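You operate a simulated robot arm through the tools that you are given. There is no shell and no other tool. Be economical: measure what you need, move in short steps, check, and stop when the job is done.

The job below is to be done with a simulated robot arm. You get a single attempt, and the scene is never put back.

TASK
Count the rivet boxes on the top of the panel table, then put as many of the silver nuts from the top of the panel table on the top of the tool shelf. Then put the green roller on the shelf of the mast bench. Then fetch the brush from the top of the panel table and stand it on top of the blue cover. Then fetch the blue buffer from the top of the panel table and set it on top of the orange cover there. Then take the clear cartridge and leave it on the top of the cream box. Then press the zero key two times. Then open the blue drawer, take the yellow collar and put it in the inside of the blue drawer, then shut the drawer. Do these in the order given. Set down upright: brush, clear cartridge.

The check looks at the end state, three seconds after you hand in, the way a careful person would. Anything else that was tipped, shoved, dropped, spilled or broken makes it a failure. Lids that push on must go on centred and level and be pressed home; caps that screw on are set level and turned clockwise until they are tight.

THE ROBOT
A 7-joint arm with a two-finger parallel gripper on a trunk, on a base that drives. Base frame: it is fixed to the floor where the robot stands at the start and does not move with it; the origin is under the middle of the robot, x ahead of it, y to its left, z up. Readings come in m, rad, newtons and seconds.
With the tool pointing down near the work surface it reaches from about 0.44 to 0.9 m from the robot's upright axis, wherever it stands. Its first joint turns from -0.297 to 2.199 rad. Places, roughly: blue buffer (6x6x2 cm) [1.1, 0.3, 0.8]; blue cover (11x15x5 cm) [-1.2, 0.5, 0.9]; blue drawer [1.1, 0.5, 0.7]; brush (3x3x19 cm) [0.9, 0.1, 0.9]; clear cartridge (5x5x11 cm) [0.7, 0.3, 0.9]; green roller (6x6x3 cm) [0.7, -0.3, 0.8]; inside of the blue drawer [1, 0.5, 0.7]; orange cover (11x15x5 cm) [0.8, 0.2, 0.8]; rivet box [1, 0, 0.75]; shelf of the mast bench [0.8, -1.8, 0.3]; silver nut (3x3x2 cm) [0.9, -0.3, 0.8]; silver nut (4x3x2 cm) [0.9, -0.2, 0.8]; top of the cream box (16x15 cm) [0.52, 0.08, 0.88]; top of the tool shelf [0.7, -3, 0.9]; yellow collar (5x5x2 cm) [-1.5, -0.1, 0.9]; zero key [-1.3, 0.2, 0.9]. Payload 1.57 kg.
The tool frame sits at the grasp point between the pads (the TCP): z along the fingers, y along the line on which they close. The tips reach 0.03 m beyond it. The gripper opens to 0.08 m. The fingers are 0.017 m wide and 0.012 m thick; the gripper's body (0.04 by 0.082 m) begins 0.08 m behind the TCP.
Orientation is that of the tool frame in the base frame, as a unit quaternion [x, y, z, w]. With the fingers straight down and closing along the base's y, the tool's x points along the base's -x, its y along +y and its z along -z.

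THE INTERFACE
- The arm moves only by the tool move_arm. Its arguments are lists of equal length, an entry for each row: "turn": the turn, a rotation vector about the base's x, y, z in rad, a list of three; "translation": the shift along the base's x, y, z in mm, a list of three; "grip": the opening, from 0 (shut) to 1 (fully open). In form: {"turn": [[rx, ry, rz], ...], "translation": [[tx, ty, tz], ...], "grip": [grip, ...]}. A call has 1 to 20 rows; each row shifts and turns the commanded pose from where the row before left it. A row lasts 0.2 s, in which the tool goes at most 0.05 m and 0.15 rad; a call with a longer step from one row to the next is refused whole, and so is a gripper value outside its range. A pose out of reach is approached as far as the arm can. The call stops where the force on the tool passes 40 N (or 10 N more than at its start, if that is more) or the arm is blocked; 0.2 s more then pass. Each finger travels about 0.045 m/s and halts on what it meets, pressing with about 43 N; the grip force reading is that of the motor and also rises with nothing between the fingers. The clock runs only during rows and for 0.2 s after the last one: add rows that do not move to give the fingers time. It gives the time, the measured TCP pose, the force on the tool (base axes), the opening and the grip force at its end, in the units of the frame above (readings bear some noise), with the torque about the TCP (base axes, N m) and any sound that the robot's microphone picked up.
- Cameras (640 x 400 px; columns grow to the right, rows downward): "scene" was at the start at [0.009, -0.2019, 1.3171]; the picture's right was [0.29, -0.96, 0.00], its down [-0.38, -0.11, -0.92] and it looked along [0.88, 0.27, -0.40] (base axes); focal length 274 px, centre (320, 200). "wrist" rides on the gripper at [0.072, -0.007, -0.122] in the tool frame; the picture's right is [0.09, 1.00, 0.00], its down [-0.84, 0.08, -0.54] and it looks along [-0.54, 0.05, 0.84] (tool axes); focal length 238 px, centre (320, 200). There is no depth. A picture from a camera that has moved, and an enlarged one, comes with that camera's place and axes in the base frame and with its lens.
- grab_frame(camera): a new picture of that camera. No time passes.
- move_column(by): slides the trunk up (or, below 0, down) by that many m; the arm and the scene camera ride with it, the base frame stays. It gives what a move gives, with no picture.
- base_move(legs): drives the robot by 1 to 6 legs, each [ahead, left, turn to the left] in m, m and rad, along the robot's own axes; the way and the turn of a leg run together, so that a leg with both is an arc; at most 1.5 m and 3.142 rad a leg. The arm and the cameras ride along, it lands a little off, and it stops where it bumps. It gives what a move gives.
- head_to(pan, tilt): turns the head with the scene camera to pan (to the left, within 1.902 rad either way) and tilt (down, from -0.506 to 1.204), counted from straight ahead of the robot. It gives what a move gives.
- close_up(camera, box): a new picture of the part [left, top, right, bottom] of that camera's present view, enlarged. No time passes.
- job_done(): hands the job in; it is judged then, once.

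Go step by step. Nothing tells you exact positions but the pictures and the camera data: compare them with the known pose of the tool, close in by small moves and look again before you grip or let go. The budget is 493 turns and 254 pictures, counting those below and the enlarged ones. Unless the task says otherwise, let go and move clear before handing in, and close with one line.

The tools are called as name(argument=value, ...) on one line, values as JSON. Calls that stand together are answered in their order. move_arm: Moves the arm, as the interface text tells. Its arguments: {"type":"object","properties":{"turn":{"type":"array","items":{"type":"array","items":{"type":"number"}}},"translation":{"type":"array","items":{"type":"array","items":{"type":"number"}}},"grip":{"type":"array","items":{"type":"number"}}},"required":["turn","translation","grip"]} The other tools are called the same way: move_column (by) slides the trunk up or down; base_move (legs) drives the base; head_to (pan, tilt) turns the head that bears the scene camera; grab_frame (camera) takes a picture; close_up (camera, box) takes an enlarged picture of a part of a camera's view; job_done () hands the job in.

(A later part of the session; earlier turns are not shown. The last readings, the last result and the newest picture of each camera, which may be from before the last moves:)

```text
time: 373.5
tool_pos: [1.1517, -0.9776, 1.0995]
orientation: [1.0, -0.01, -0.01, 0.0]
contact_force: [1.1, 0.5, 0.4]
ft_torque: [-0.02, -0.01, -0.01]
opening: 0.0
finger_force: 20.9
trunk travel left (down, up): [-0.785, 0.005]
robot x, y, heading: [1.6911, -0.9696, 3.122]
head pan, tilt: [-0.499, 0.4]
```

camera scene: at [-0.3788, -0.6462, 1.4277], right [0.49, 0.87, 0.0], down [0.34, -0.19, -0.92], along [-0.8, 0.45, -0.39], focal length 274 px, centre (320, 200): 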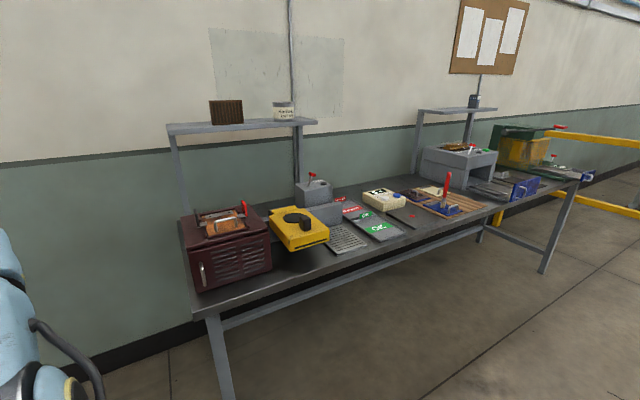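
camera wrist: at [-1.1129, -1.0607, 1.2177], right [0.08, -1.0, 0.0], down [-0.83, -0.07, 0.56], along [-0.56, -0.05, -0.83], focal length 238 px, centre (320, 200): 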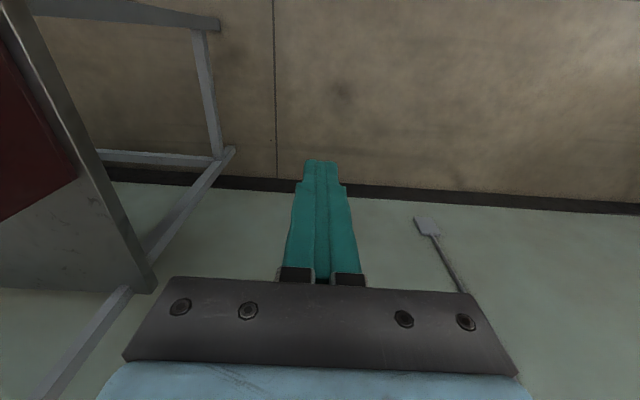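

base_move(legs=[[-0.3, 0, 0.02], [0, -1.35, 0]])

head_to(pan=0.1, tilt=0.6)

grab_frame(camera="scene")

grab_frame(camera="wrist")

```text
time: 381.8
tool_pos: [1.4556, 0.3474, 1.0999]
orientation: [1.0, -0.009, -0.01, 0.001]
contact_force: [-0.2, 0.4, 0.4]
ft_torque: [0.0, -0.01, -0.01]
opening: 0.0
finger_force: 21.3
trunk travel left (down, up): [-0.785, 0.005]
robot x, y, heading: [1.9975, 0.3545, 3.126]
head pan, tilt: [-0.499, 0.4]
```

```text
time: 382.8
tool_pos: [1.4554, 0.3473, 1.1012]
orientation: [1.0, -0.009, -0.01, 0.001]
contact_force: [-1.1, -0.5, 0.0]
ft_torque: [-0.04, 0.0, 0.02]
opening: 0.0
finger_force: 21.2
trunk travel left (down, up): [-0.785, 0.005]
robot x, y, heading: [2.0002, 0.3579, 3.123]
head pan, tilt: [0.099, 0.6]
```

```text
132 pictures are left
camera scene: at [1.9925, 0.5764, 1.4095], right [-0.08, 1.0, 0.0], down [0.56, 0.05, -0.83], along [-0.82, -0.07, -0.56], focal length 274 px, centre (320, 200)
```

scene: 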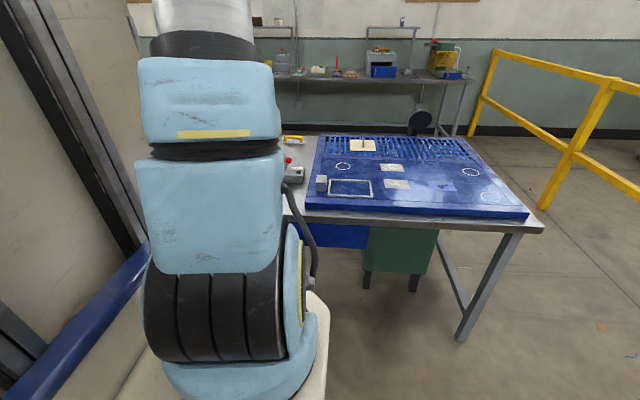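

```text
131 pictures are left
camera wrist: at [1.5301, 0.3532, 1.2201], right [0.07, -1.0, 0.0], down [-0.83, -0.06, 0.56], along [-0.56, -0.04, -0.83], focal length 238 px, centre (320, 200)
```

wrist: 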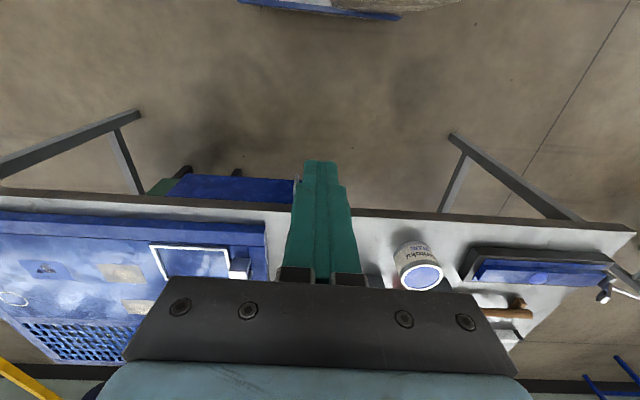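

I need a clear view of the drawer's handle, so I'll shift the base left and lower the trunk somewhat.

base_move(legs=[[0, 0.15, 0.015]])

move_column(by=-0.3)

head_to(pan=0.0, tilt=0.4)

grab_frame(camera="scene")

grab_frame(camera="wrist")

```text
time: 384.2
tool_pos: [1.4534, 0.1892, 1.1004]
orientation: [1.0, -0.001, -0.01, 0.001]
contact_force: [0.5, -0.4, -0.5]
ft_torque: [0.02, -0.05, 0.0]
opening: 0.0
finger_force: 22.1
trunk travel left (down, up): [-0.785, 0.005]
robot x, y, heading: [1.9967, 0.2057, 3.137]
head pan, tilt: [0.099, 0.6]
```

```text
time: 387.2
tool_pos: [1.4544, 0.1905, 0.8003]
orientation: [1.0, -0.002, -0.01, 0.001]
contact_force: [0.2, 0.5, 0.0]
ft_torque: [0.0, 0.02, -0.02]
opening: 0.0
finger_force: 21.4
trunk travel left (down, up): [-0.485, 0.305]
robot x, y, heading: [1.9943, 0.2019, 3.136]
head pan, tilt: [0.099, 0.6]
```

```text
time: 387.9
tool_pos: [1.453, 0.1904, 0.7995]
orientation: [1.0, -0.001, -0.011, 0.001]
contact_force: [-0.1, -0.4, -0.8]
ft_torque: [0.02, -0.03, 0.02]
opening: 0.0
finger_force: 21.4
trunk travel left (down, up): [-0.485, 0.305]
robot x, y, heading: [1.9922, 0.2015, 3.136]
head pan, tilt: [0.0, 0.4]
```

```text
130 pictures are left
camera scene: at [1.9833, 0.4348, 1.1277], right [0.0, 1.0, 0.0], down [0.39, 0.0, -0.92], along [-0.92, 0.0, -0.39], focal length 274 px, centre (320, 200)
```

scene: 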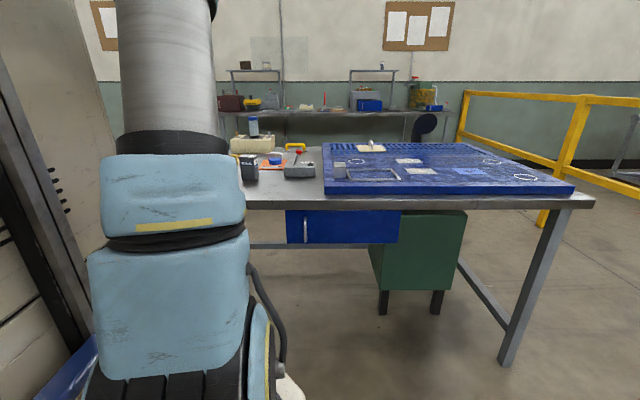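

```text
129 pictures are left
camera wrist: at [1.5287, 0.1966, 0.9201], right [0.09, -1.0, 0.0], down [-0.83, -0.07, 0.56], along [-0.56, -0.05, -0.83], focal length 238 px, centre (320, 200)
```

wrist: 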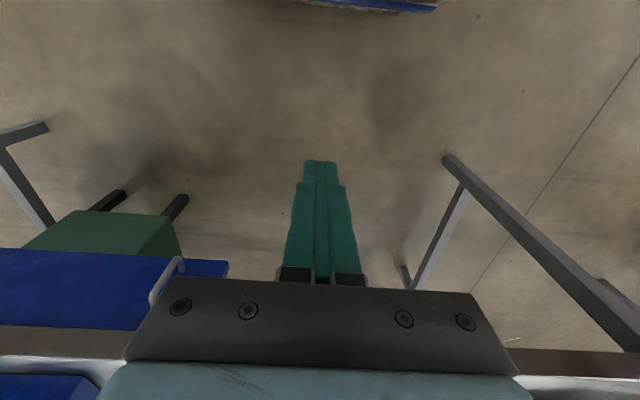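

close_up(camera="scene", box=[240, 180, 480, 330])

```text
2.67 times, centred on (360, 255) of scene
camera zoom: at [1.9833, 0.4348, 1.1277], right [0.0, 1.0, 0.0], down [0.39, 0.0, -0.92], along [-0.92, 0.0, -0.39], focal length 731 px, centre (213, 53)
```

zoom: 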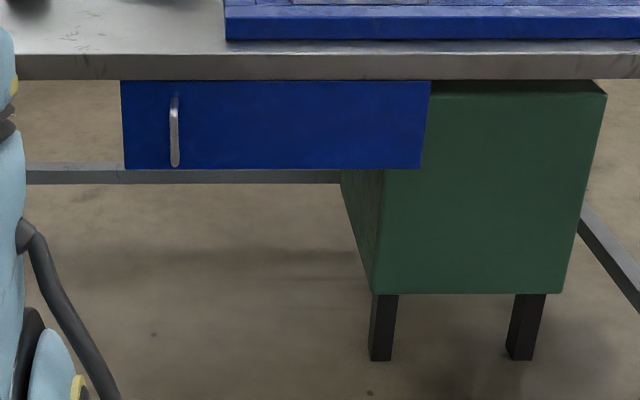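

The drawer front spans y≈0.33–0.69, z≈0.64–0.76. Its vertical bar handle is at about (1.235,0.389), z 0.66–0.75. I'll turn the tool forward to grip it, after repositioning the base.

base_move(legs=[[-0.12, -0.12, 0]])

move_arm(turn=[[0, 0.15, 0], [0, 0.15, 0], [0, 0.15, 0], [0, 0.15, 0], [0, 0.15, 0], [0, 0.15, 0], [0, 0.15, 0], [0, 0.15, 0], [0, 0, 0]], translation=[[-20, 10, 0], [-20, 10, 0], [-20, 10, 0], [-20, 10, 0], [-20, 10, 0], [-20, 10, 0], [0, 10, 0], [0, 10, 0], [0, 0, 0]], grip=[0.6, 0.6, 0.6, 0.6, 0.6, 0.6, 0.6, 0.6, 0.6])

grab_frame(camera="wrist")

grab_frame(camera="scene")

```text
time: 389.4
tool_pos: [1.5731, 0.3091, 0.8]
orientation: [1.0, 0.0, -0.011, 0.0]
contact_force: [-0.8, -0.5, -0.1]
ft_torque: [0.03, 0.03, -0.03]
opening: 0.0
finger_force: 21.5
trunk travel left (down, up): [-0.485, 0.305]
robot x, y, heading: [2.1136, 0.3246, -3.14]
head pan, tilt: [0.0, 0.4]
```

```text
time: 391.4
tool_pos: [1.4517, 0.3884, 0.7985]
orientation: [0.819, 0.001, -0.574, 0.001]
contact_force: [-0.7, 0.8, -0.2]
ft_torque: [0.01, 0.01, 0.02]
opening: 0.0482
finger_force: 0.0
trunk travel left (down, up): [-0.485, 0.305]
robot x, y, heading: [2.1123, 0.3219, -3.145]
head pan, tilt: [0.0, 0.4]
```

```text
127 pictures are left
camera wrist: at [1.5916, 0.3956, 0.7732], right [0.03, -1.0, -0.09], down [0.22, -0.08, 0.97], along [-0.97, -0.05, 0.22], focal length 238 px, centre (320, 200)
```

wrist: 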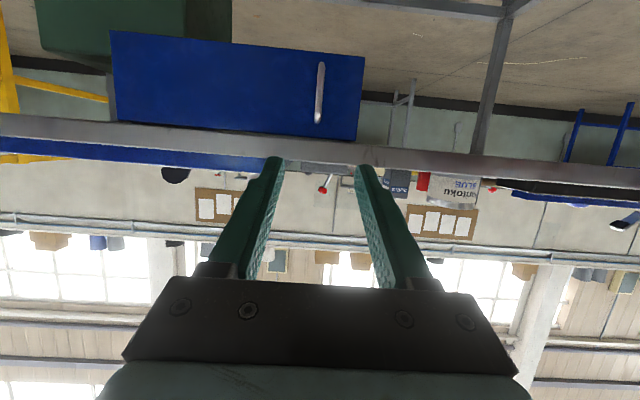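

```text
126 pictures are left
camera scene: at [2.1009, 0.5565, 1.1278], right [0.0, 1.0, 0.0], down [0.39, 0.0, -0.92], along [-0.92, 0.0, -0.39], focal length 274 px, centre (320, 200)
```

scene: 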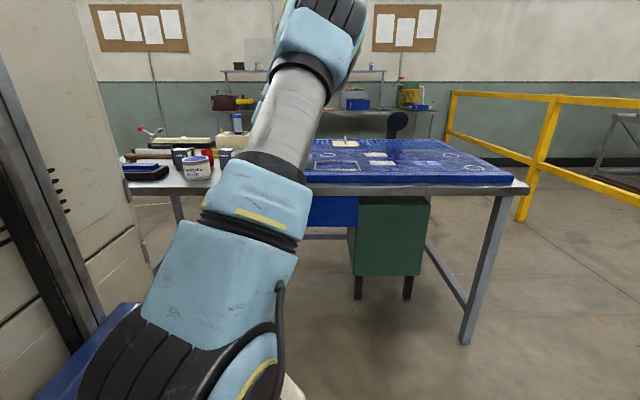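

The handle is at y≈0.390, z 0.67–0.74, as seen in the inverted wrist view. I'll lower to its mid-height and approach.

move_arm(turn=[[0, 0, 0], [0, 0, 0], [0, 0, 0], [0, 0, 0], [0, 0, 0]], translation=[[-30, 1, -30], [-35, 1, -30], [-35, 0, -30], [-35, 0, 0], [0, 0, 0]], grip=[0.6, 0.6, 0.6, 0.6, 0.6])

grab_frame(camera="wrist")

```text
time: 392.6
tool_pos: [1.3311, 0.4033, 0.7881]
orientation: [0.819, 0.001, -0.573, 0.0]
contact_force: [-0.5, 0.0, -0.5]
ft_torque: [0.0, 0.03, -0.03]
opening: 0.0482
finger_force: 0.0
out of reach, approached as far as the arm can: row 1, 2, 3
trunk travel left (down, up): [-0.485, 0.305]
robot x, y, heading: [2.1143, 0.3244, -3.139]
head pan, tilt: [0.0, 0.4]
```

```text
125 pictures are left
camera wrist: at [1.4704, 0.4112, 0.762], right [0.03, -1.0, -0.09], down [0.22, -0.08, 0.97], along [-0.97, -0.05, 0.22], focal length 238 px, centre (320, 200)
```

wrist: 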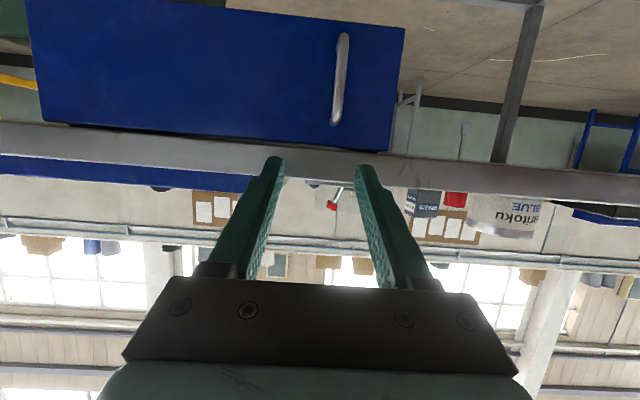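

The arm can't go lower in this posture, so I'll use the trunk for height.

move_column(by=-0.083)

move_arm(turn=[[0, 0, 0], [0, 0, 0]], translation=[[-15, -12, 0], [0, 0, 0]], grip=[0.6, 0.6])

grab_frame(camera="wrist")

```text
time: 393.8
tool_pos: [1.3312, 0.4018, 0.7049]
orientation: [0.82, 0.001, -0.573, 0.001]
contact_force: [-0.5, 0.3, 0.3]
ft_torque: [0.03, -0.02, -0.02]
opening: 0.0481
finger_force: 0.1
trunk travel left (down, up): [-0.402, 0.388]
robot x, y, heading: [2.113, 0.3269, -3.139]
head pan, tilt: [0.0, 0.4]
```

```text
time: 394.4
tool_pos: [1.3168, 0.3909, 0.7058]
orientation: [0.82, 0.001, -0.573, 0.0]
contact_force: [0.0, 0.3, 0.0]
ft_torque: [0.0, 0.0, -0.01]
opening: 0.048
finger_force: 0.0
trunk travel left (down, up): [-0.402, 0.388]
robot x, y, heading: [2.1187, 0.3225, -3.147]
head pan, tilt: [0.0, 0.4]
```

```text
124 pictures are left
camera wrist: at [1.4552, 0.3987, 0.679], right [0.03, -1.0, -0.09], down [0.22, -0.08, 0.97], along [-0.97, -0.05, 0.22], focal length 238 px, centre (320, 200)
```

wrist: 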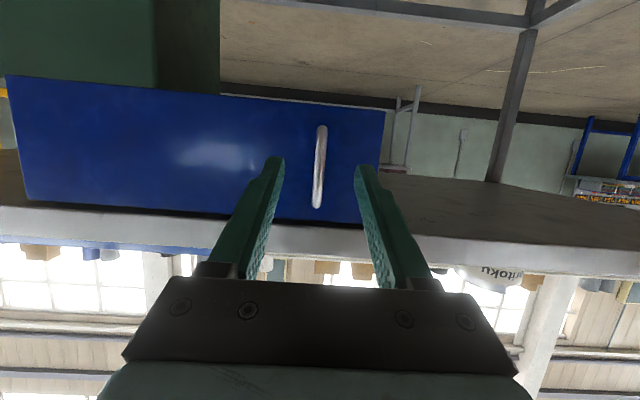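

The bar is centred at x≈1.224, y≈0.390. I'll move in and close on it.

move_arm(turn=[[0, 0, 0], [0, 0, 0], [0, 0, 0], [0, 0, 0]], translation=[[-30, 0, 0], [-25, 0, 0], [-21, 0, 0], [0, 0, 0]], grip=[0.6, 0.6, 0.6, 0.6])

grab_frame(camera="wrist")

```text
time: 395.4
tool_pos: [1.2405, 0.3929, 0.7037]
orientation: [0.82, 0.001, -0.573, 0.001]
contact_force: [-0.3, 0.2, -0.3]
ft_torque: [0.0, 0.04, -0.01]
opening: 0.0477
finger_force: 0.1
trunk travel left (down, up): [-0.402, 0.388]
robot x, y, heading: [2.1166, 0.325, -3.138]
head pan, tilt: [0.0, 0.4]
```

```text
123 pictures are left
camera wrist: at [1.3801, 0.4003, 0.6772], right [0.03, -1.0, -0.09], down [0.22, -0.08, 0.97], along [-0.97, -0.05, 0.22], focal length 238 px, centre (320, 200)
```

wrist: 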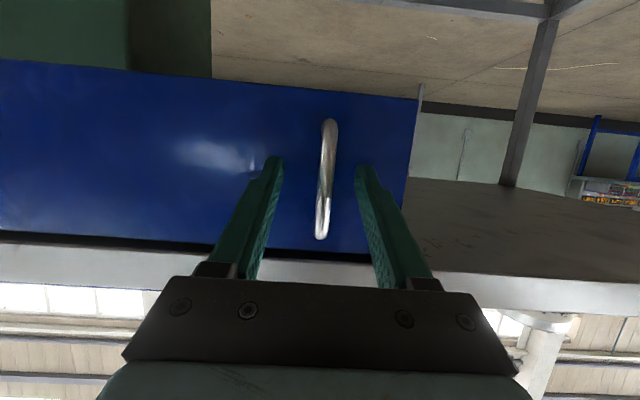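

move_arm(turn=[[0, 0, 0], [0, 0, 0], [0, 0, 0], [0, 0, 0], [0, 0, 0]], translation=[[0, -2, 0], [0, 0, 0], [0, 0, 0], [0, 0, 0], [0, 0, 0]], grip=[0.4, 0, 0, 0, 0])

grab_frame(camera="wrist")

```text
time: 396.6
tool_pos: [1.2409, 0.3904, 0.7033]
orientation: [0.82, 0.001, -0.573, 0.001]
contact_force: [-1.4, -2.3, 0.4]
ft_torque: [-0.02, 0.02, 0.01]
opening: 0.0098
finger_force: 28.0
trunk travel left (down, up): [-0.402, 0.388]
robot x, y, heading: [2.1121, 0.3255, -3.139]
head pan, tilt: [0.0, 0.4]
```

```text
122 pictures are left
camera wrist: at [1.38, 0.3971, 0.6778], right [0.03, -1.0, -0.09], down [0.22, -0.08, 0.97], along [-0.97, -0.05, 0.22], focal length 238 px, centre (320, 200)
```

wrist: 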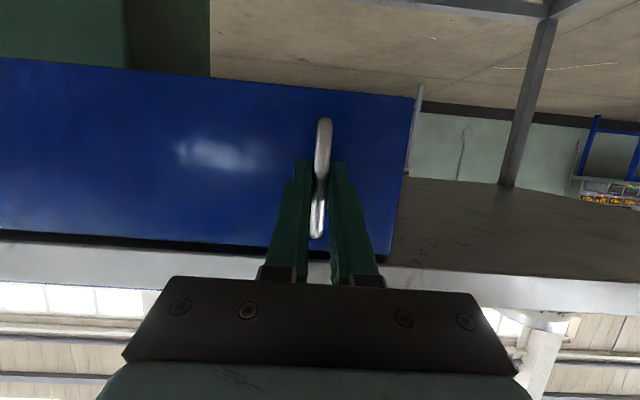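

The bar is gripped. I'll pull gently toward +x.

move_arm(turn=[[0, 0, 0], [0, 0, 0], [0, 0, 0], [0, 0, 0], [0, 0, 0]], translation=[[0, 0, 0], [5, 0, 0], [8, 0, 0], [10, 0, 0], [0, 0, 0]], grip=[0, 0, 0, 0, 0])

grab_frame(camera="wrist")

```text
time: 397.8
tool_pos: [1.2648, 0.3894, 0.7035]
orientation: [0.82, 0.001, -0.573, 0.001]
contact_force: [-0.5, -5.2, 1.7]
ft_torque: [-0.02, -0.5, -0.03]
opening: 0.0098
finger_force: 27.3
trunk travel left (down, up): [-0.402, 0.388]
robot x, y, heading: [2.1138, 0.3293, -3.14]
head pan, tilt: [0.0, 0.4]
```

```text
121 pictures are left
camera wrist: at [1.4039, 0.3972, 0.6777], right [0.03, -1.0, -0.09], down [0.22, -0.08, 0.97], along [-0.97, -0.05, 0.22], focal length 238 px, centre (320, 200)
```

wrist: 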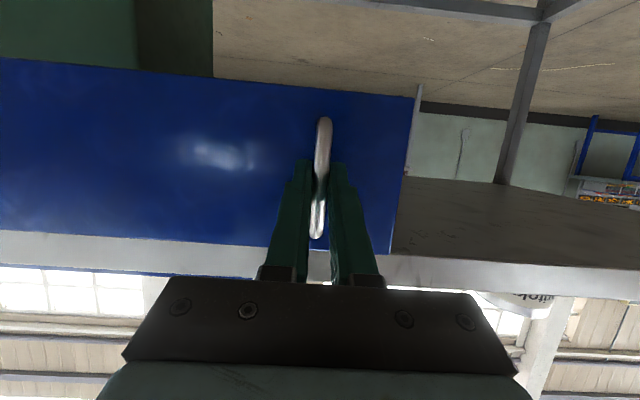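

The drawer follows. I'll pull on.

move_arm(turn=[[0, 0, 0], [0, 0, 0], [0, 0, 0], [0, 0, 0], [0, 0, 0], [0, 0, 0], [0, 0, 0], [0, 0, 0]], translation=[[20, 0, 0], [25, 0, 0], [25, 0, 0], [25, 0, 0], [25, 0, 0], [25, 0, 0], [20, 0, 0], [0, 0, 0]], grip=[0, 0, 0, 0, 0, 0, 0, 0])

grab_frame(camera="wrist")

grab_frame(camera="scene")

```text
time: 399.6
tool_pos: [1.4271, 0.3893, 0.7046]
orientation: [0.82, 0.001, -0.572, 0.001]
contact_force: [1.3, 4.6, -9.0]
ft_torque: [0.02, -0.41, -0.05]
opening: 0.01
finger_force: 28.0
trunk travel left (down, up): [-0.402, 0.388]
robot x, y, heading: [2.1147, 0.3241, -3.138]
head pan, tilt: [0.0, 0.4]
```

```text
120 pictures are left
camera wrist: at [1.567, 0.3972, 0.6781], right [0.03, -1.0, -0.09], down [0.22, -0.08, 0.97], along [-0.97, -0.05, 0.22], focal length 238 px, centre (320, 200)
```

wrist: 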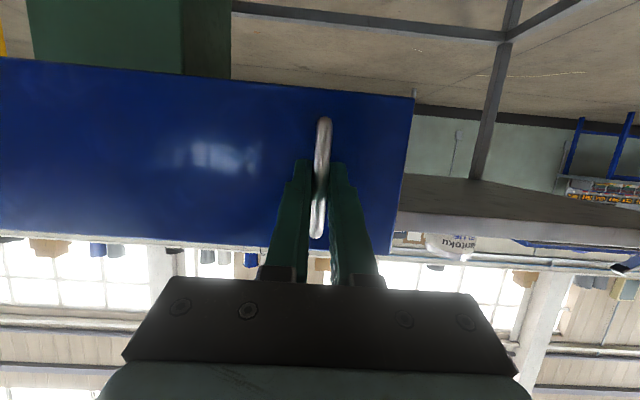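

```text
119 pictures are left
camera scene: at [2.1007, 0.5567, 1.0447], right [0.0, 1.0, 0.0], down [0.39, 0.0, -0.92], along [-0.92, 0.0, -0.39], focal length 274 px, centre (320, 200)
```

scene: 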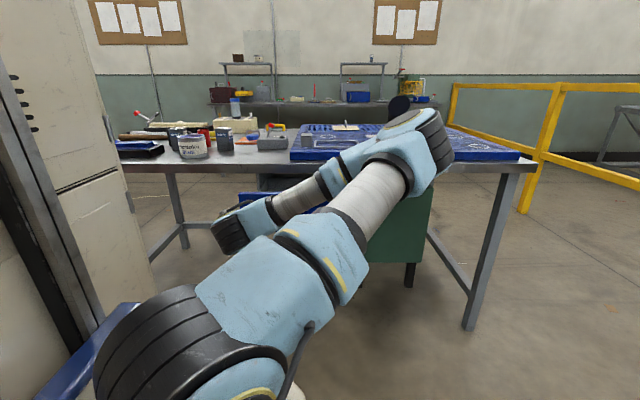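

The drawer is open about 19 cm. I'll pull 25 mm more, then let go and look inside.

move_arm(turn=[[0, 0, 0], [0, 0, 0], [0, 0, 0], [0, 0, 0], [0, 0, 0], [0, 0, 0], [0, 0, 0], [0, 0, 0], [0, 0, 0]], translation=[[15, 0, 0], [10, 0, 0], [0, 0, 0], [0, 0, 0], [0, 0, 0], [25, 0, 8], [30, 0, 10], [30, 0, 10], [0, 0, 0]], grip=[0, 0, 0, 0.5, 0.7, 0.7, 0.7, 0.7, 0.7])

grab_frame(camera="wrist")

```text
time: 401.6
tool_pos: [1.4611, 0.3681, 0.7187]
orientation: [0.82, 0.001, -0.573, 0.0]
contact_force: [0.4, 0.0, 0.4]
ft_torque: [-0.01, -0.03, -0.04]
opening: 0.0562
finger_force: 0.0
out of reach, approached as far as the arm can: row 6, 7, 8
trunk travel left (down, up): [-0.402, 0.388]
robot x, y, heading: [2.108, 0.3287, -3.133]
head pan, tilt: [0.0, 0.4]
```

```text
118 pictures are left
camera wrist: at [1.6, 0.3753, 0.6937], right [0.03, -1.0, -0.09], down [0.22, -0.08, 0.97], along [-0.97, -0.05, 0.22], focal length 238 px, centre (320, 200)
```

wrist: 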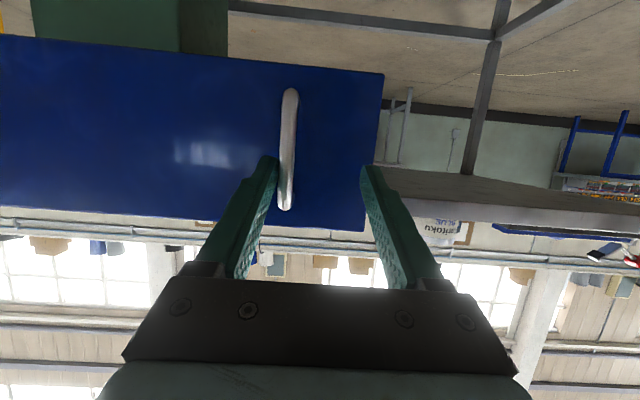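

The arm reached its inner limit. I'll back the base straight away to free the handle.

base_move(legs=[[-0.2, 0, 0]])

move_column(by=0.4)

move_arm(turn=[[0, -0.15, 0], [0, -0.15, 0], [0, -0.15, 0], [0, -0.15, 0], [0, -0.15, 0], [0, -0.15, 0], [0, -0.15, 0], [0, -0.15, 0], [0, 0, 0]], translation=[[0, 0, 0], [0, 0, 0], [0, 0, 0], [0, 0, 0], [0, 0, 0], [0, 0, 0], [0, 0, 0], [0, 0, 0], [0, 0, 0]], grip=[1, 1, 1, 1, 1, 1, 1, 1, 1])

grab_frame(camera="wrist")

grab_frame(camera="scene")

```text
time: 403.1
tool_pos: [1.6565, 0.3635, 0.7187]
orientation: [0.82, 0.003, -0.573, 0.001]
contact_force: [-0.7, -0.1, 1.2]
ft_torque: [0.0, 0.0, -0.02]
opening: 0.056
finger_force: 0.1
trunk travel left (down, up): [-0.402, 0.388]
robot x, y, heading: [2.3088, 0.3263, -3.137]
head pan, tilt: [0.0, 0.4]
```

```text
time: 406.9
tool_pos: [1.6579, 0.3649, 1.1074]
orientation: [0.819, 0.003, -0.573, 0.003]
contact_force: [0.4, 0.3, 0.4]
ft_torque: [-0.03, -0.01, 0.0]
opening: 0.0558
finger_force: 0.1
out of reach, approached as far as the arm can: row 1
trunk travel left (down, up): [-0.79, 0.0]
robot x, y, heading: [2.3077, 0.3263, -3.135]
head pan, tilt: [0.0, 0.4]
```

```text
time: 408.9
tool_pos: [1.6561, 0.3645, 1.1088]
orientation: [1.0, 0.001, -0.011, 0.004]
contact_force: [0.1, 0.1, -0.6]
ft_torque: [0.02, 0.03, 0.01]
opening: 0.08
finger_force: 0.0
trunk travel left (down, up): [-0.79, 0.0]
robot x, y, heading: [2.3135, 0.323, -3.14]
head pan, tilt: [0.0, 0.4]
```

```text
117 pictures are left
camera wrist: at [1.7314, 0.3732, 1.2277], right [0.09, -1.0, 0.01], down [-0.83, -0.08, 0.56], along [-0.56, -0.06, -0.83], focal length 238 px, centre (320, 200)
```

wrist: 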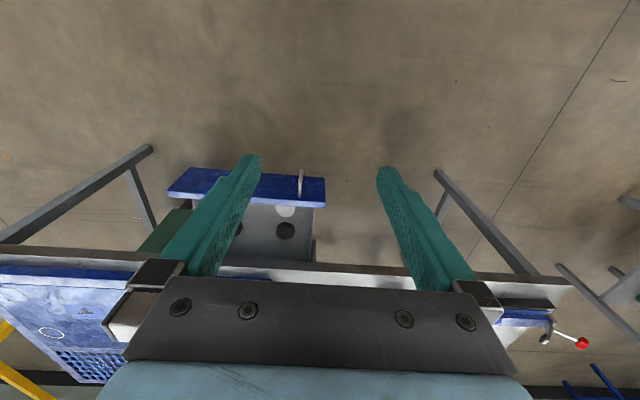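

```text
116 pictures are left
camera scene: at [2.2965, 0.5573, 1.4327], right [-0.01, 1.0, 0.0], down [0.39, 0.0, -0.92], along [-0.92, -0.01, -0.39], focal length 274 px, centre (320, 200)
```

scene: 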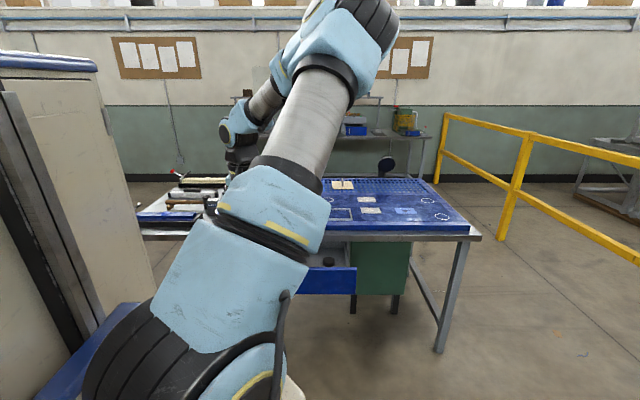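

The drawer is open with something inside. I'll get a closer view of its interior.

move_arm(turn=[[0, 0, 0], [0, 0, 0], [0, 0, 0], [0, 0, 0], [0, 0, 0], [0, 0, 0]], translation=[[-40, 25, 0], [-40, 25, 0], [-40, 25, 0], [-40, 25, 0], [-40, 0, 0], [0, 0, 0]], grip=[1, 1, 1, 1, 1, 1])

grab_frame(camera="wrist")

```text
time: 410.3
tool_pos: [1.4595, 0.4681, 1.1077]
orientation: [1.0, 0.002, -0.011, 0.003]
contact_force: [-0.2, 0.5, -0.7]
ft_torque: [0.01, -0.01, -0.01]
opening: 0.0801
finger_force: 0.1
trunk travel left (down, up): [-0.79, 0.0]
robot x, y, heading: [2.3076, 0.3266, -3.134]
head pan, tilt: [0.0, 0.4]
```

```text
115 pictures are left
camera wrist: at [1.5337, 0.4763, 1.2283], right [0.1, -1.0, 0.01], down [-0.83, -0.08, 0.56], along [-0.56, -0.06, -0.83], focal length 238 px, centre (320, 200)
```

wrist: 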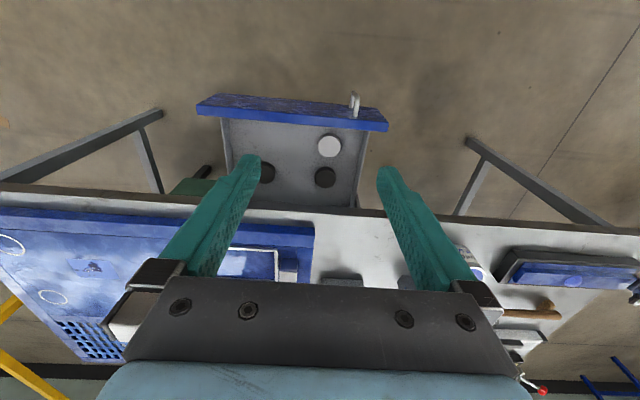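

close_up(camera="wrist", box=[180, 80, 400, 230])

```text
2.67 times, centred on (290, 155) of wrist
camera zoom: at [1.5337, 0.4763, 1.2283], right [0.1, -1.0, 0.01], down [-0.83, -0.08, 0.56], along [-0.56, -0.06, -0.83], focal length 636 px, centre (400, 320)
```

zoom: 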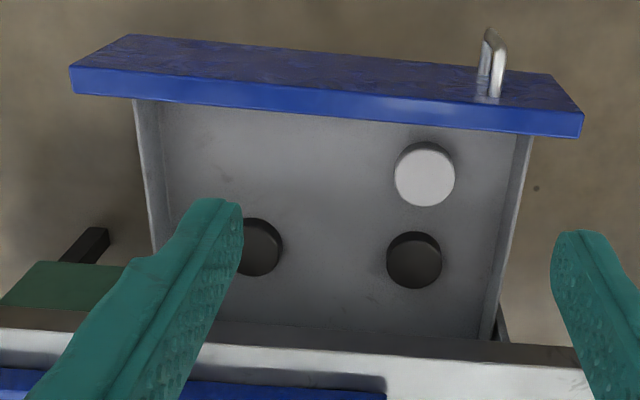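

There's free room in the drawer's front left, around (1.325,0.55). Now I'll retract and drive around to fetch the yellow collar.

move_arm(turn=[[0, 0, 0], [0, 0, 0], [0, 0, 0], [0, 0, 0], [0, 0, 0], [0, 0, 0]], translation=[[40, -20, 0], [40, -20, 0], [40, -20, 0], [40, -20, 0], [40, -20, 0], [40, -20, 0]], grip=[1, 1, 1, 1, 1, 1])

base_move(legs=[[0, 1.28, 0]])

```text
time: 411.7
tool_pos: [1.699, 0.3484, 1.1086]
orientation: [1.0, 0.0, -0.01, 0.004]
contact_force: [-0.6, 1.1, -0.4]
ft_torque: [-0.01, -0.01, 0.0]
opening: 0.0798
finger_force: 0.0
trunk travel left (down, up): [-0.79, 0.0]
robot x, y, heading: [2.31, 0.3239, -3.138]
head pan, tilt: [0.0, 0.4]
```

```text
time: 418.1
tool_pos: [1.7158, -0.9319, 1.1084]
orientation: [1.0, 0.009, -0.01, 0.004]
contact_force: [-0.9, 0.5, -0.1]
ft_torque: [-0.02, -0.01, -0.02]
opening: 0.08
finger_force: 0.1
trunk travel left (down, up): [-0.79, 0.0]
robot x, y, heading: [2.3287, -0.9465, -3.119]
head pan, tilt: [0.0, 0.4]
```

base_move(legs=[[0, 0, -0.022], [1.35, 0, 0], [1.35, 0, 0]])

```text
time: 431.7
tool_pos: [-1.0139, -0.9383, 1.1088]
orientation: [1.0, 0.0, -0.011, 0.004]
contact_force: [-0.2, -0.9, -0.1]
ft_torque: [0.01, -0.02, 0.01]
opening: 0.08
finger_force: 0.0
trunk travel left (down, up): [-0.79, 0.0]
robot x, y, heading: [-0.4038, -0.9622, -3.134]
head pan, tilt: [0.0, 0.4]
```

base_move(legs=[[-0.15, 0, 0], [0, -0.93, 0]])

head_to(pan=0.3, tilt=0.4)

grab_frame(camera="scene")

grab_frame(camera="wrist")

```text
time: 437.6
tool_pos: [-0.8738, -0.0005, 1.1087]
orientation: [1.0, 0.006, -0.011, 0.004]
contact_force: [-0.2, -0.1, 0.0]
ft_torque: [0.01, 0.02, -0.02]
opening: 0.0801
finger_force: 0.1
trunk travel left (down, up): [-0.79, 0.0]
robot x, y, heading: [-0.2635, -0.0167, -3.134]
head pan, tilt: [0.0, 0.4]
```

```text
time: 438.4
tool_pos: [-0.8756, -0.0009, 1.1096]
orientation: [1.0, 0.005, -0.01, 0.004]
contact_force: [-0.5, 0.6, 0.8]
ft_torque: [0.0, -0.01, 0.01]
opening: 0.0801
finger_force: 0.1
trunk travel left (down, up): [-0.79, 0.0]
robot x, y, heading: [-0.2588, -0.0157, -3.129]
head pan, tilt: [0.3, 0.4]
```

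```text
113 pictures are left
camera scene: at [-0.2728, 0.1853, 1.4327], right [-0.31, 0.95, 0.0], down [0.37, 0.12, -0.92], along [-0.88, -0.28, -0.39], focal length 274 px, centre (320, 200)
```

scene: 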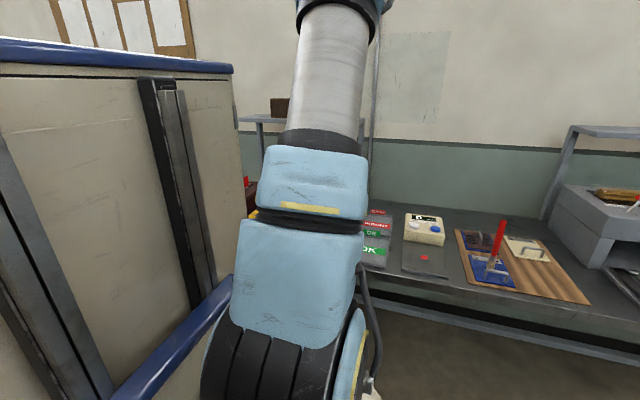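

```text
112 pictures are left
camera wrist: at [-0.7995, 0.0081, 1.2286], right [0.1, -0.99, 0.01], down [-0.82, -0.08, 0.56], along [-0.56, -0.06, -0.83], focal length 238 px, centre (320, 200)
```

wrist: 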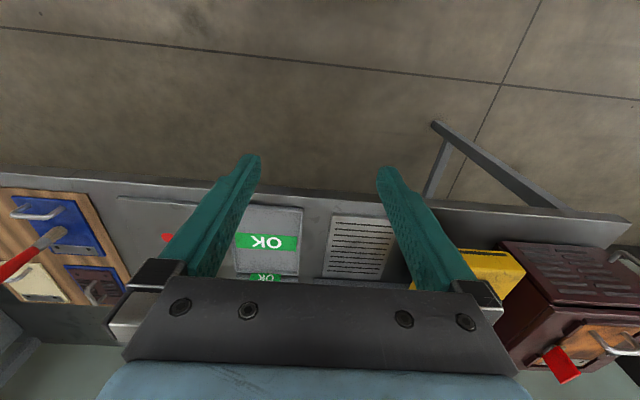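

base_move(legs=[[0.32, 0, -0.01]])

head_to(pan=-0.2, tilt=1.1)

grab_frame(camera="scene")

grab_frame(camera="wrist")

```text
time: 440.5
tool_pos: [-1.1981, 0.0117, 1.1082]
orientation: [1.0, -0.006, -0.011, 0.003]
contact_force: [0.5, 0.6, -0.5]
ft_torque: [0.0, 0.0, 0.02]
opening: 0.08
finger_force: 0.1
trunk travel left (down, up): [-0.79, 0.0]
robot x, y, heading: [-0.5877, -0.0243, 3.131]
head pan, tilt: [0.3, 0.4]
```

```text
time: 441.6
tool_pos: [-1.1984, 0.0111, 1.1089]
orientation: [1.0, -0.005, -0.011, 0.003]
contact_force: [0.3, -0.4, 0.4]
ft_torque: [-0.01, -0.01, 0.02]
opening: 0.0802
finger_force: 0.2
trunk travel left (down, up): [-0.79, 0.0]
robot x, y, heading: [-0.5871, -0.0238, 3.136]
head pan, tilt: [-0.201, 1.1]
```

```text
111 pictures are left
camera scene: at [-0.5658, 0.224, 1.3759], right [0.21, 0.98, 0.0], down [0.87, -0.18, -0.45], along [-0.45, 0.09, -0.89], focal length 274 px, centre (320, 200)
```

scene: 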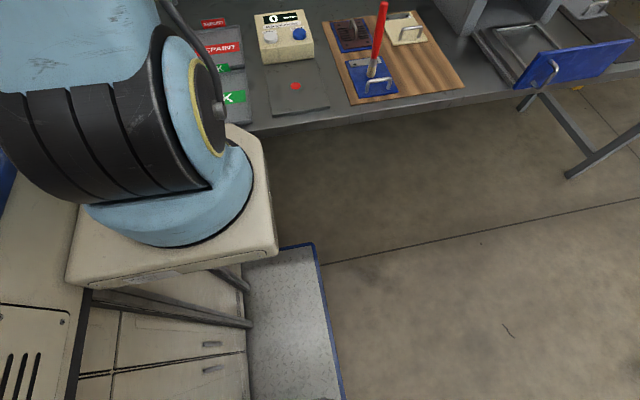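

```text
110 pictures are left
camera wrist: at [-1.1231, 0.0186, 1.2286], right [0.08, -1.0, 0.01], down [-0.83, -0.06, 0.56], along [-0.56, -0.05, -0.83], focal length 238 px, centre (320, 200)
```

wrist: 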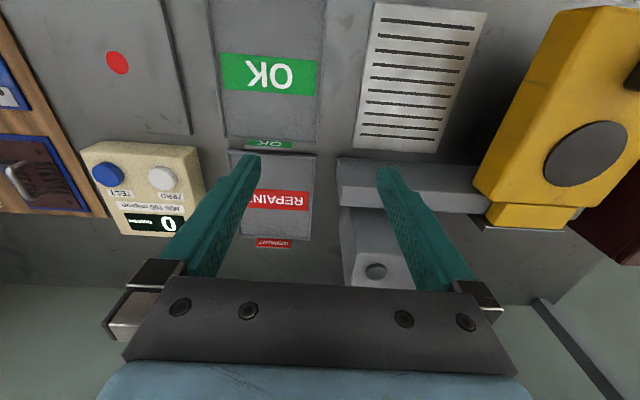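

I'll extend toward the collar's spot behind the REPAINT tray and look.

move_arm(turn=[[0, 0, 0], [0, 0, 0], [0, 0, 0], [0, 0, 0], [0, 0, 0]], translation=[[-40, 5, 0], [-40, 5, 0], [-40, 5, 0], [-40, 5, 0], [0, 0, 0]], grip=[1, 1, 1, 1, 1])

grab_frame(camera="wrist")

```text
time: 442.8
tool_pos: [-1.358, 0.03, 1.1097]
orientation: [1.0, -0.006, -0.01, 0.004]
contact_force: [-0.2, 0.8, -1.1]
ft_torque: [0.02, -0.02, -0.01]
opening: 0.0799
finger_force: 0.1
trunk travel left (down, up): [-0.79, 0.0]
robot x, y, heading: [-0.5852, -0.0193, 3.133]
head pan, tilt: [-0.201, 1.1]
```

```text
109 pictures are left
camera wrist: at [-1.2836, 0.0387, 1.229], right [0.08, -1.0, 0.01], down [-0.83, -0.06, 0.56], along [-0.56, -0.05, -0.83], focal length 238 px, centre (320, 200)
```

wrist: 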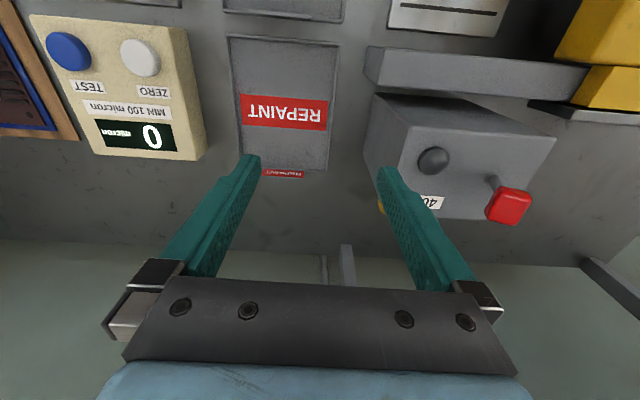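

move_arm(turn=[[0, 0, 0], [0, 0, 0], [0, 0, 0], [0, 0, 0], [0, 0, 0]], translation=[[-20, 15, -5], [0, 15, -10], [0, 0, 0], [0, 0, 0], [0, 0, 0]], grip=[0.3, 0, 0, 0, 0])

grab_frame(camera="wrist")

close_up(camera="wrist", box=[320, 120, 520, 260])

```text
time: 444.0
tool_pos: [-1.3781, 0.0624, 1.0927]
orientation: [1.0, -0.006, -0.009, 0.003]
contact_force: [-0.6, 0.3, 0.6]
ft_torque: [-0.02, 0.03, -0.02]
opening: 0.0
finger_force: 13.8
trunk travel left (down, up): [-0.79, 0.0]
robot x, y, heading: [-0.5847, -0.0195, 3.136]
head pan, tilt: [-0.201, 1.1]
```

```text
108 pictures are left
camera wrist: at [-1.3021, 0.0691, 1.2125], right [0.08, -1.0, 0.01], down [-0.83, -0.06, 0.56], along [-0.56, -0.05, -0.83], focal length 238 px, centre (320, 200)
```

wrist: 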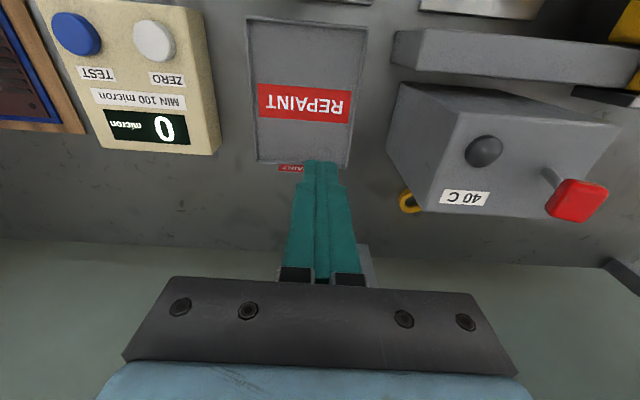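

```text
2.86 times, centred on (420, 190) of wrist
camera zoom: at [-1.3021, 0.0691, 1.2125], right [0.08, -1.0, 0.01], down [-0.83, -0.06, 0.56], along [-0.56, -0.05, -0.83], focal length 681 px, centre (34, 229)
```

zoom: 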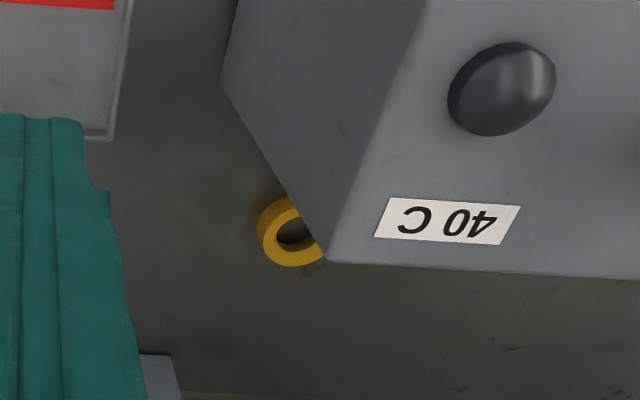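

The collar lies behind the tall "40 C" box, at about (-1.53,-0.11). I'll move the base closer, turn the tool 90° so the camera sits on the free side, and go over it at height.

base_move(legs=[[0.035, -0.05, 0]])

move_arm(turn=[[0, 0, 0.15], [0, 0, 0.15], [0, 0, 0.15], [0, 0, 0.15], [0, 0, 0.15], [0, 0, 0.15], [0, 0, 0.15], [0, 0, 0.15], [0, 0, 0.15], [0, 0, 0.15], [0, 0, 0.07], [0, 0, 0]], translation=[[0, 0, 5], [0, 0, 5], [0, 0, 5], [0, 0, 0], [0, 0, 0], [0, 0, 0], [0, 0, 0], [0, 0, 0], [0, 0, 0], [0, 0, 0], [0, 0, 0], [0, 0, 0]], grip=[1, 1, 1, 1, 1, 1, 1, 1, 1, 1, 1, 1])

grab_frame(camera="wrist")

grab_frame(camera="scene")

```text
time: 444.9
tool_pos: [-1.4115, 0.1127, 1.0929]
orientation: [1.0, -0.006, -0.01, 0.003]
contact_force: [0.6, -0.9, 0.8]
ft_torque: [0.02, 0.0, -0.02]
opening: 0.0001
finger_force: 21.7
trunk travel left (down, up): [-0.79, 0.0]
robot x, y, heading: [-0.6246, 0.0275, 3.133]
head pan, tilt: [-0.201, 1.1]
```

```text
time: 447.5
tool_pos: [-1.4119, 0.112, 1.1072]
orientation: [0.711, 0.703, -0.004, 0.01]
contact_force: [-0.1, -0.7, -0.4]
ft_torque: [-0.03, 0.0, 0.01]
opening: 0.0798
finger_force: 0.1
trunk travel left (down, up): [-0.79, 0.0]
robot x, y, heading: [-0.621, 0.0304, 3.135]
head pan, tilt: [-0.201, 1.1]
```

```text
106 pictures are left
camera wrist: at [-1.4182, 0.1874, 1.2274], right [1.0, 0.08, 0.01], down [0.06, -0.83, 0.56], along [0.05, -0.56, -0.83], focal length 238 px, centre (320, 200)
```

wrist: 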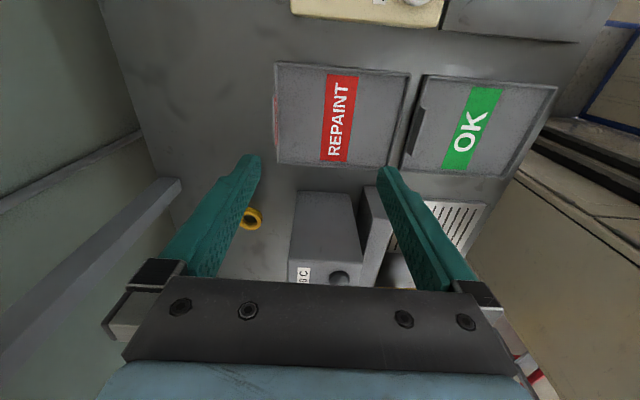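

```text
105 pictures are left
camera scene: at [-0.6006, 0.2745, 1.3759], right [0.21, 0.98, 0.0], down [0.87, -0.18, -0.45], along [-0.44, 0.09, -0.89], focal length 274 px, centre (320, 200)
```

scene: 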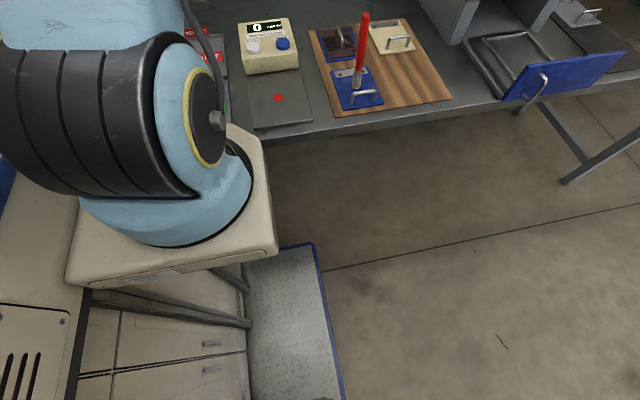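

The collar is confirmed at (-1.53,-0.114). I'll check the shelf above it for clearance before extending.

head_to(pan=-0.5, tilt=0.3)

grab_frame(camera="scene")

head_to(pan=0.35, tilt=0.3)

grab_frame(camera="scene")

```text
time: 448.7
tool_pos: [-1.412, 0.1121, 1.1081]
orientation: [0.712, 0.702, -0.005, 0.01]
contact_force: [0.7, 0.9, 0.4]
ft_torque: [0.01, 0.01, 0.0]
opening: 0.0798
finger_force: 0.0
trunk travel left (down, up): [-0.79, 0.0]
robot x, y, heading: [-0.6187, 0.0341, 3.133]
head pan, tilt: [-0.499, 0.3]
```

```text
104 pictures are left
camera scene: at [-0.6205, 0.3067, 1.4419], right [0.49, 0.87, 0.0], down [0.26, -0.14, -0.95], along [-0.83, 0.46, -0.3], focal length 274 px, centre (320, 200)
```

scene: 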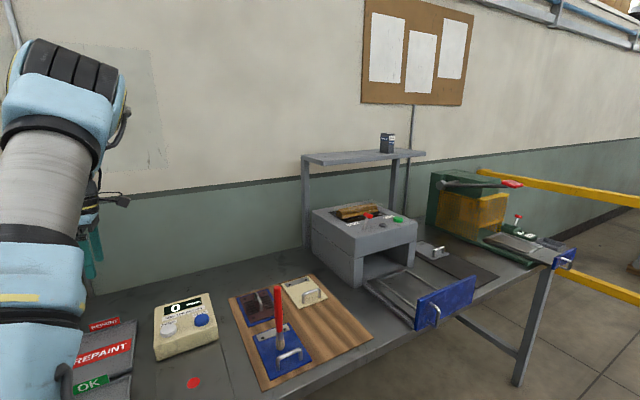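

```text
time: 449.8
tool_pos: [-1.4113, 0.1115, 1.107]
orientation: [0.712, 0.702, -0.005, 0.011]
contact_force: [0.0, -1.2, 1.2]
ft_torque: [0.01, -0.02, -0.01]
opening: 0.08
finger_force: 0.0
trunk travel left (down, up): [-0.79, 0.0]
robot x, y, heading: [-0.6197, 0.0301, 3.133]
head pan, tilt: [0.351, 0.3]
```

```text
103 pictures are left
camera scene: at [-0.6268, 0.2301, 1.442], right [-0.34, 0.94, 0.0], down [0.28, 0.1, -0.96], along [-0.9, -0.32, -0.3], focal length 274 px, centre (320, 200)
```

scene: 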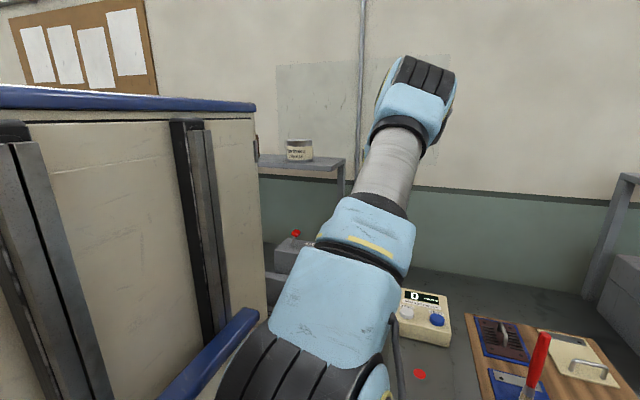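

The shelf front is at about x=-1.64, so there's room. I'll close in 3 cm with the base, then move over the collar.

base_move(legs=[[0.03, 0, 0]])

move_arm(turn=[[0, 0, 0], [0, 0, 0], [0, 0, 0], [0, 0, 0], [0, 0, 0], [0, 0, 0], [0, 0, 0]], translation=[[-30, -20, 0], [-29, -20, 0], [-30, -35, 0], [0, -40, 0], [0, -40, 0], [0, -35, 0], [0, 0, 0]], grip=[1, 1, 1, 1, 1, 1, 1])

grab_frame(camera="wrist")

grab_frame(camera="scene")

```text
time: 450.7
tool_pos: [-1.4414, 0.1125, 1.1072]
orientation: [0.712, 0.702, -0.005, 0.011]
contact_force: [0.8, -0.5, 0.2]
ft_torque: [0.01, -0.02, -0.01]
opening: 0.08
finger_force: 0.1
trunk travel left (down, up): [-0.79, 0.0]
robot x, y, heading: [-0.6499, 0.0336, 3.139]
head pan, tilt: [0.351, 0.3]
```

```text
time: 452.5
tool_pos: [-1.5473, -0.0067, 1.1181]
orientation: [0.744, 0.668, -0.014, 0.001]
contact_force: [-0.3, -0.4, -0.7]
ft_torque: [-0.02, -0.02, 0.01]
opening: 0.0801
finger_force: 0.1
out of reach, approached as far as the arm can: row 6
trunk travel left (down, up): [-0.79, 0.0]
robot x, y, heading: [-0.6542, 0.036, 3.131]
head pan, tilt: [0.351, 0.3]
stopped in row 7: the arm was blocked; the commanded pose is now the measured one
```

```text
102 pictures are left
camera wrist: at [-1.5446, 0.0678, 1.2384], right [1.0, -0.01, -0.02], down [0.0, -0.83, 0.56], along [-0.02, -0.56, -0.83], focal length 238 px, centre (320, 200)
```

wrist: 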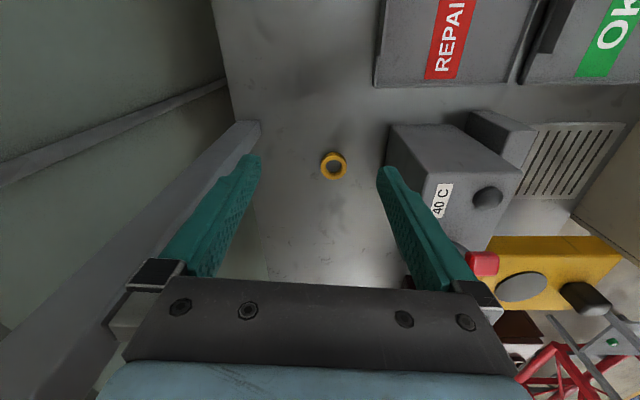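

```text
101 pictures are left
camera scene: at [-0.6572, 0.2358, 1.4418], right [-0.33, 0.94, 0.0], down [0.28, 0.1, -0.96], along [-0.9, -0.32, -0.29], focal length 274 px, centre (320, 200)
```

scene: 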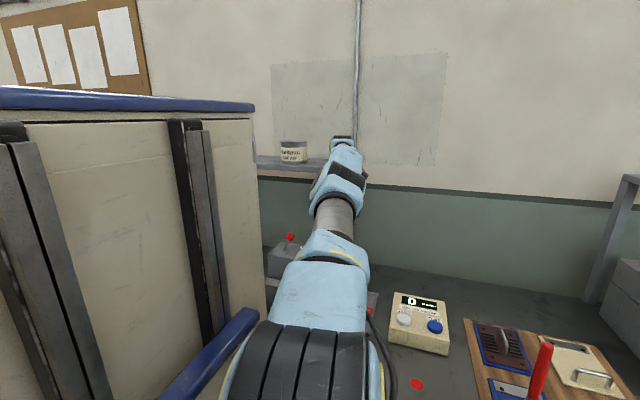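

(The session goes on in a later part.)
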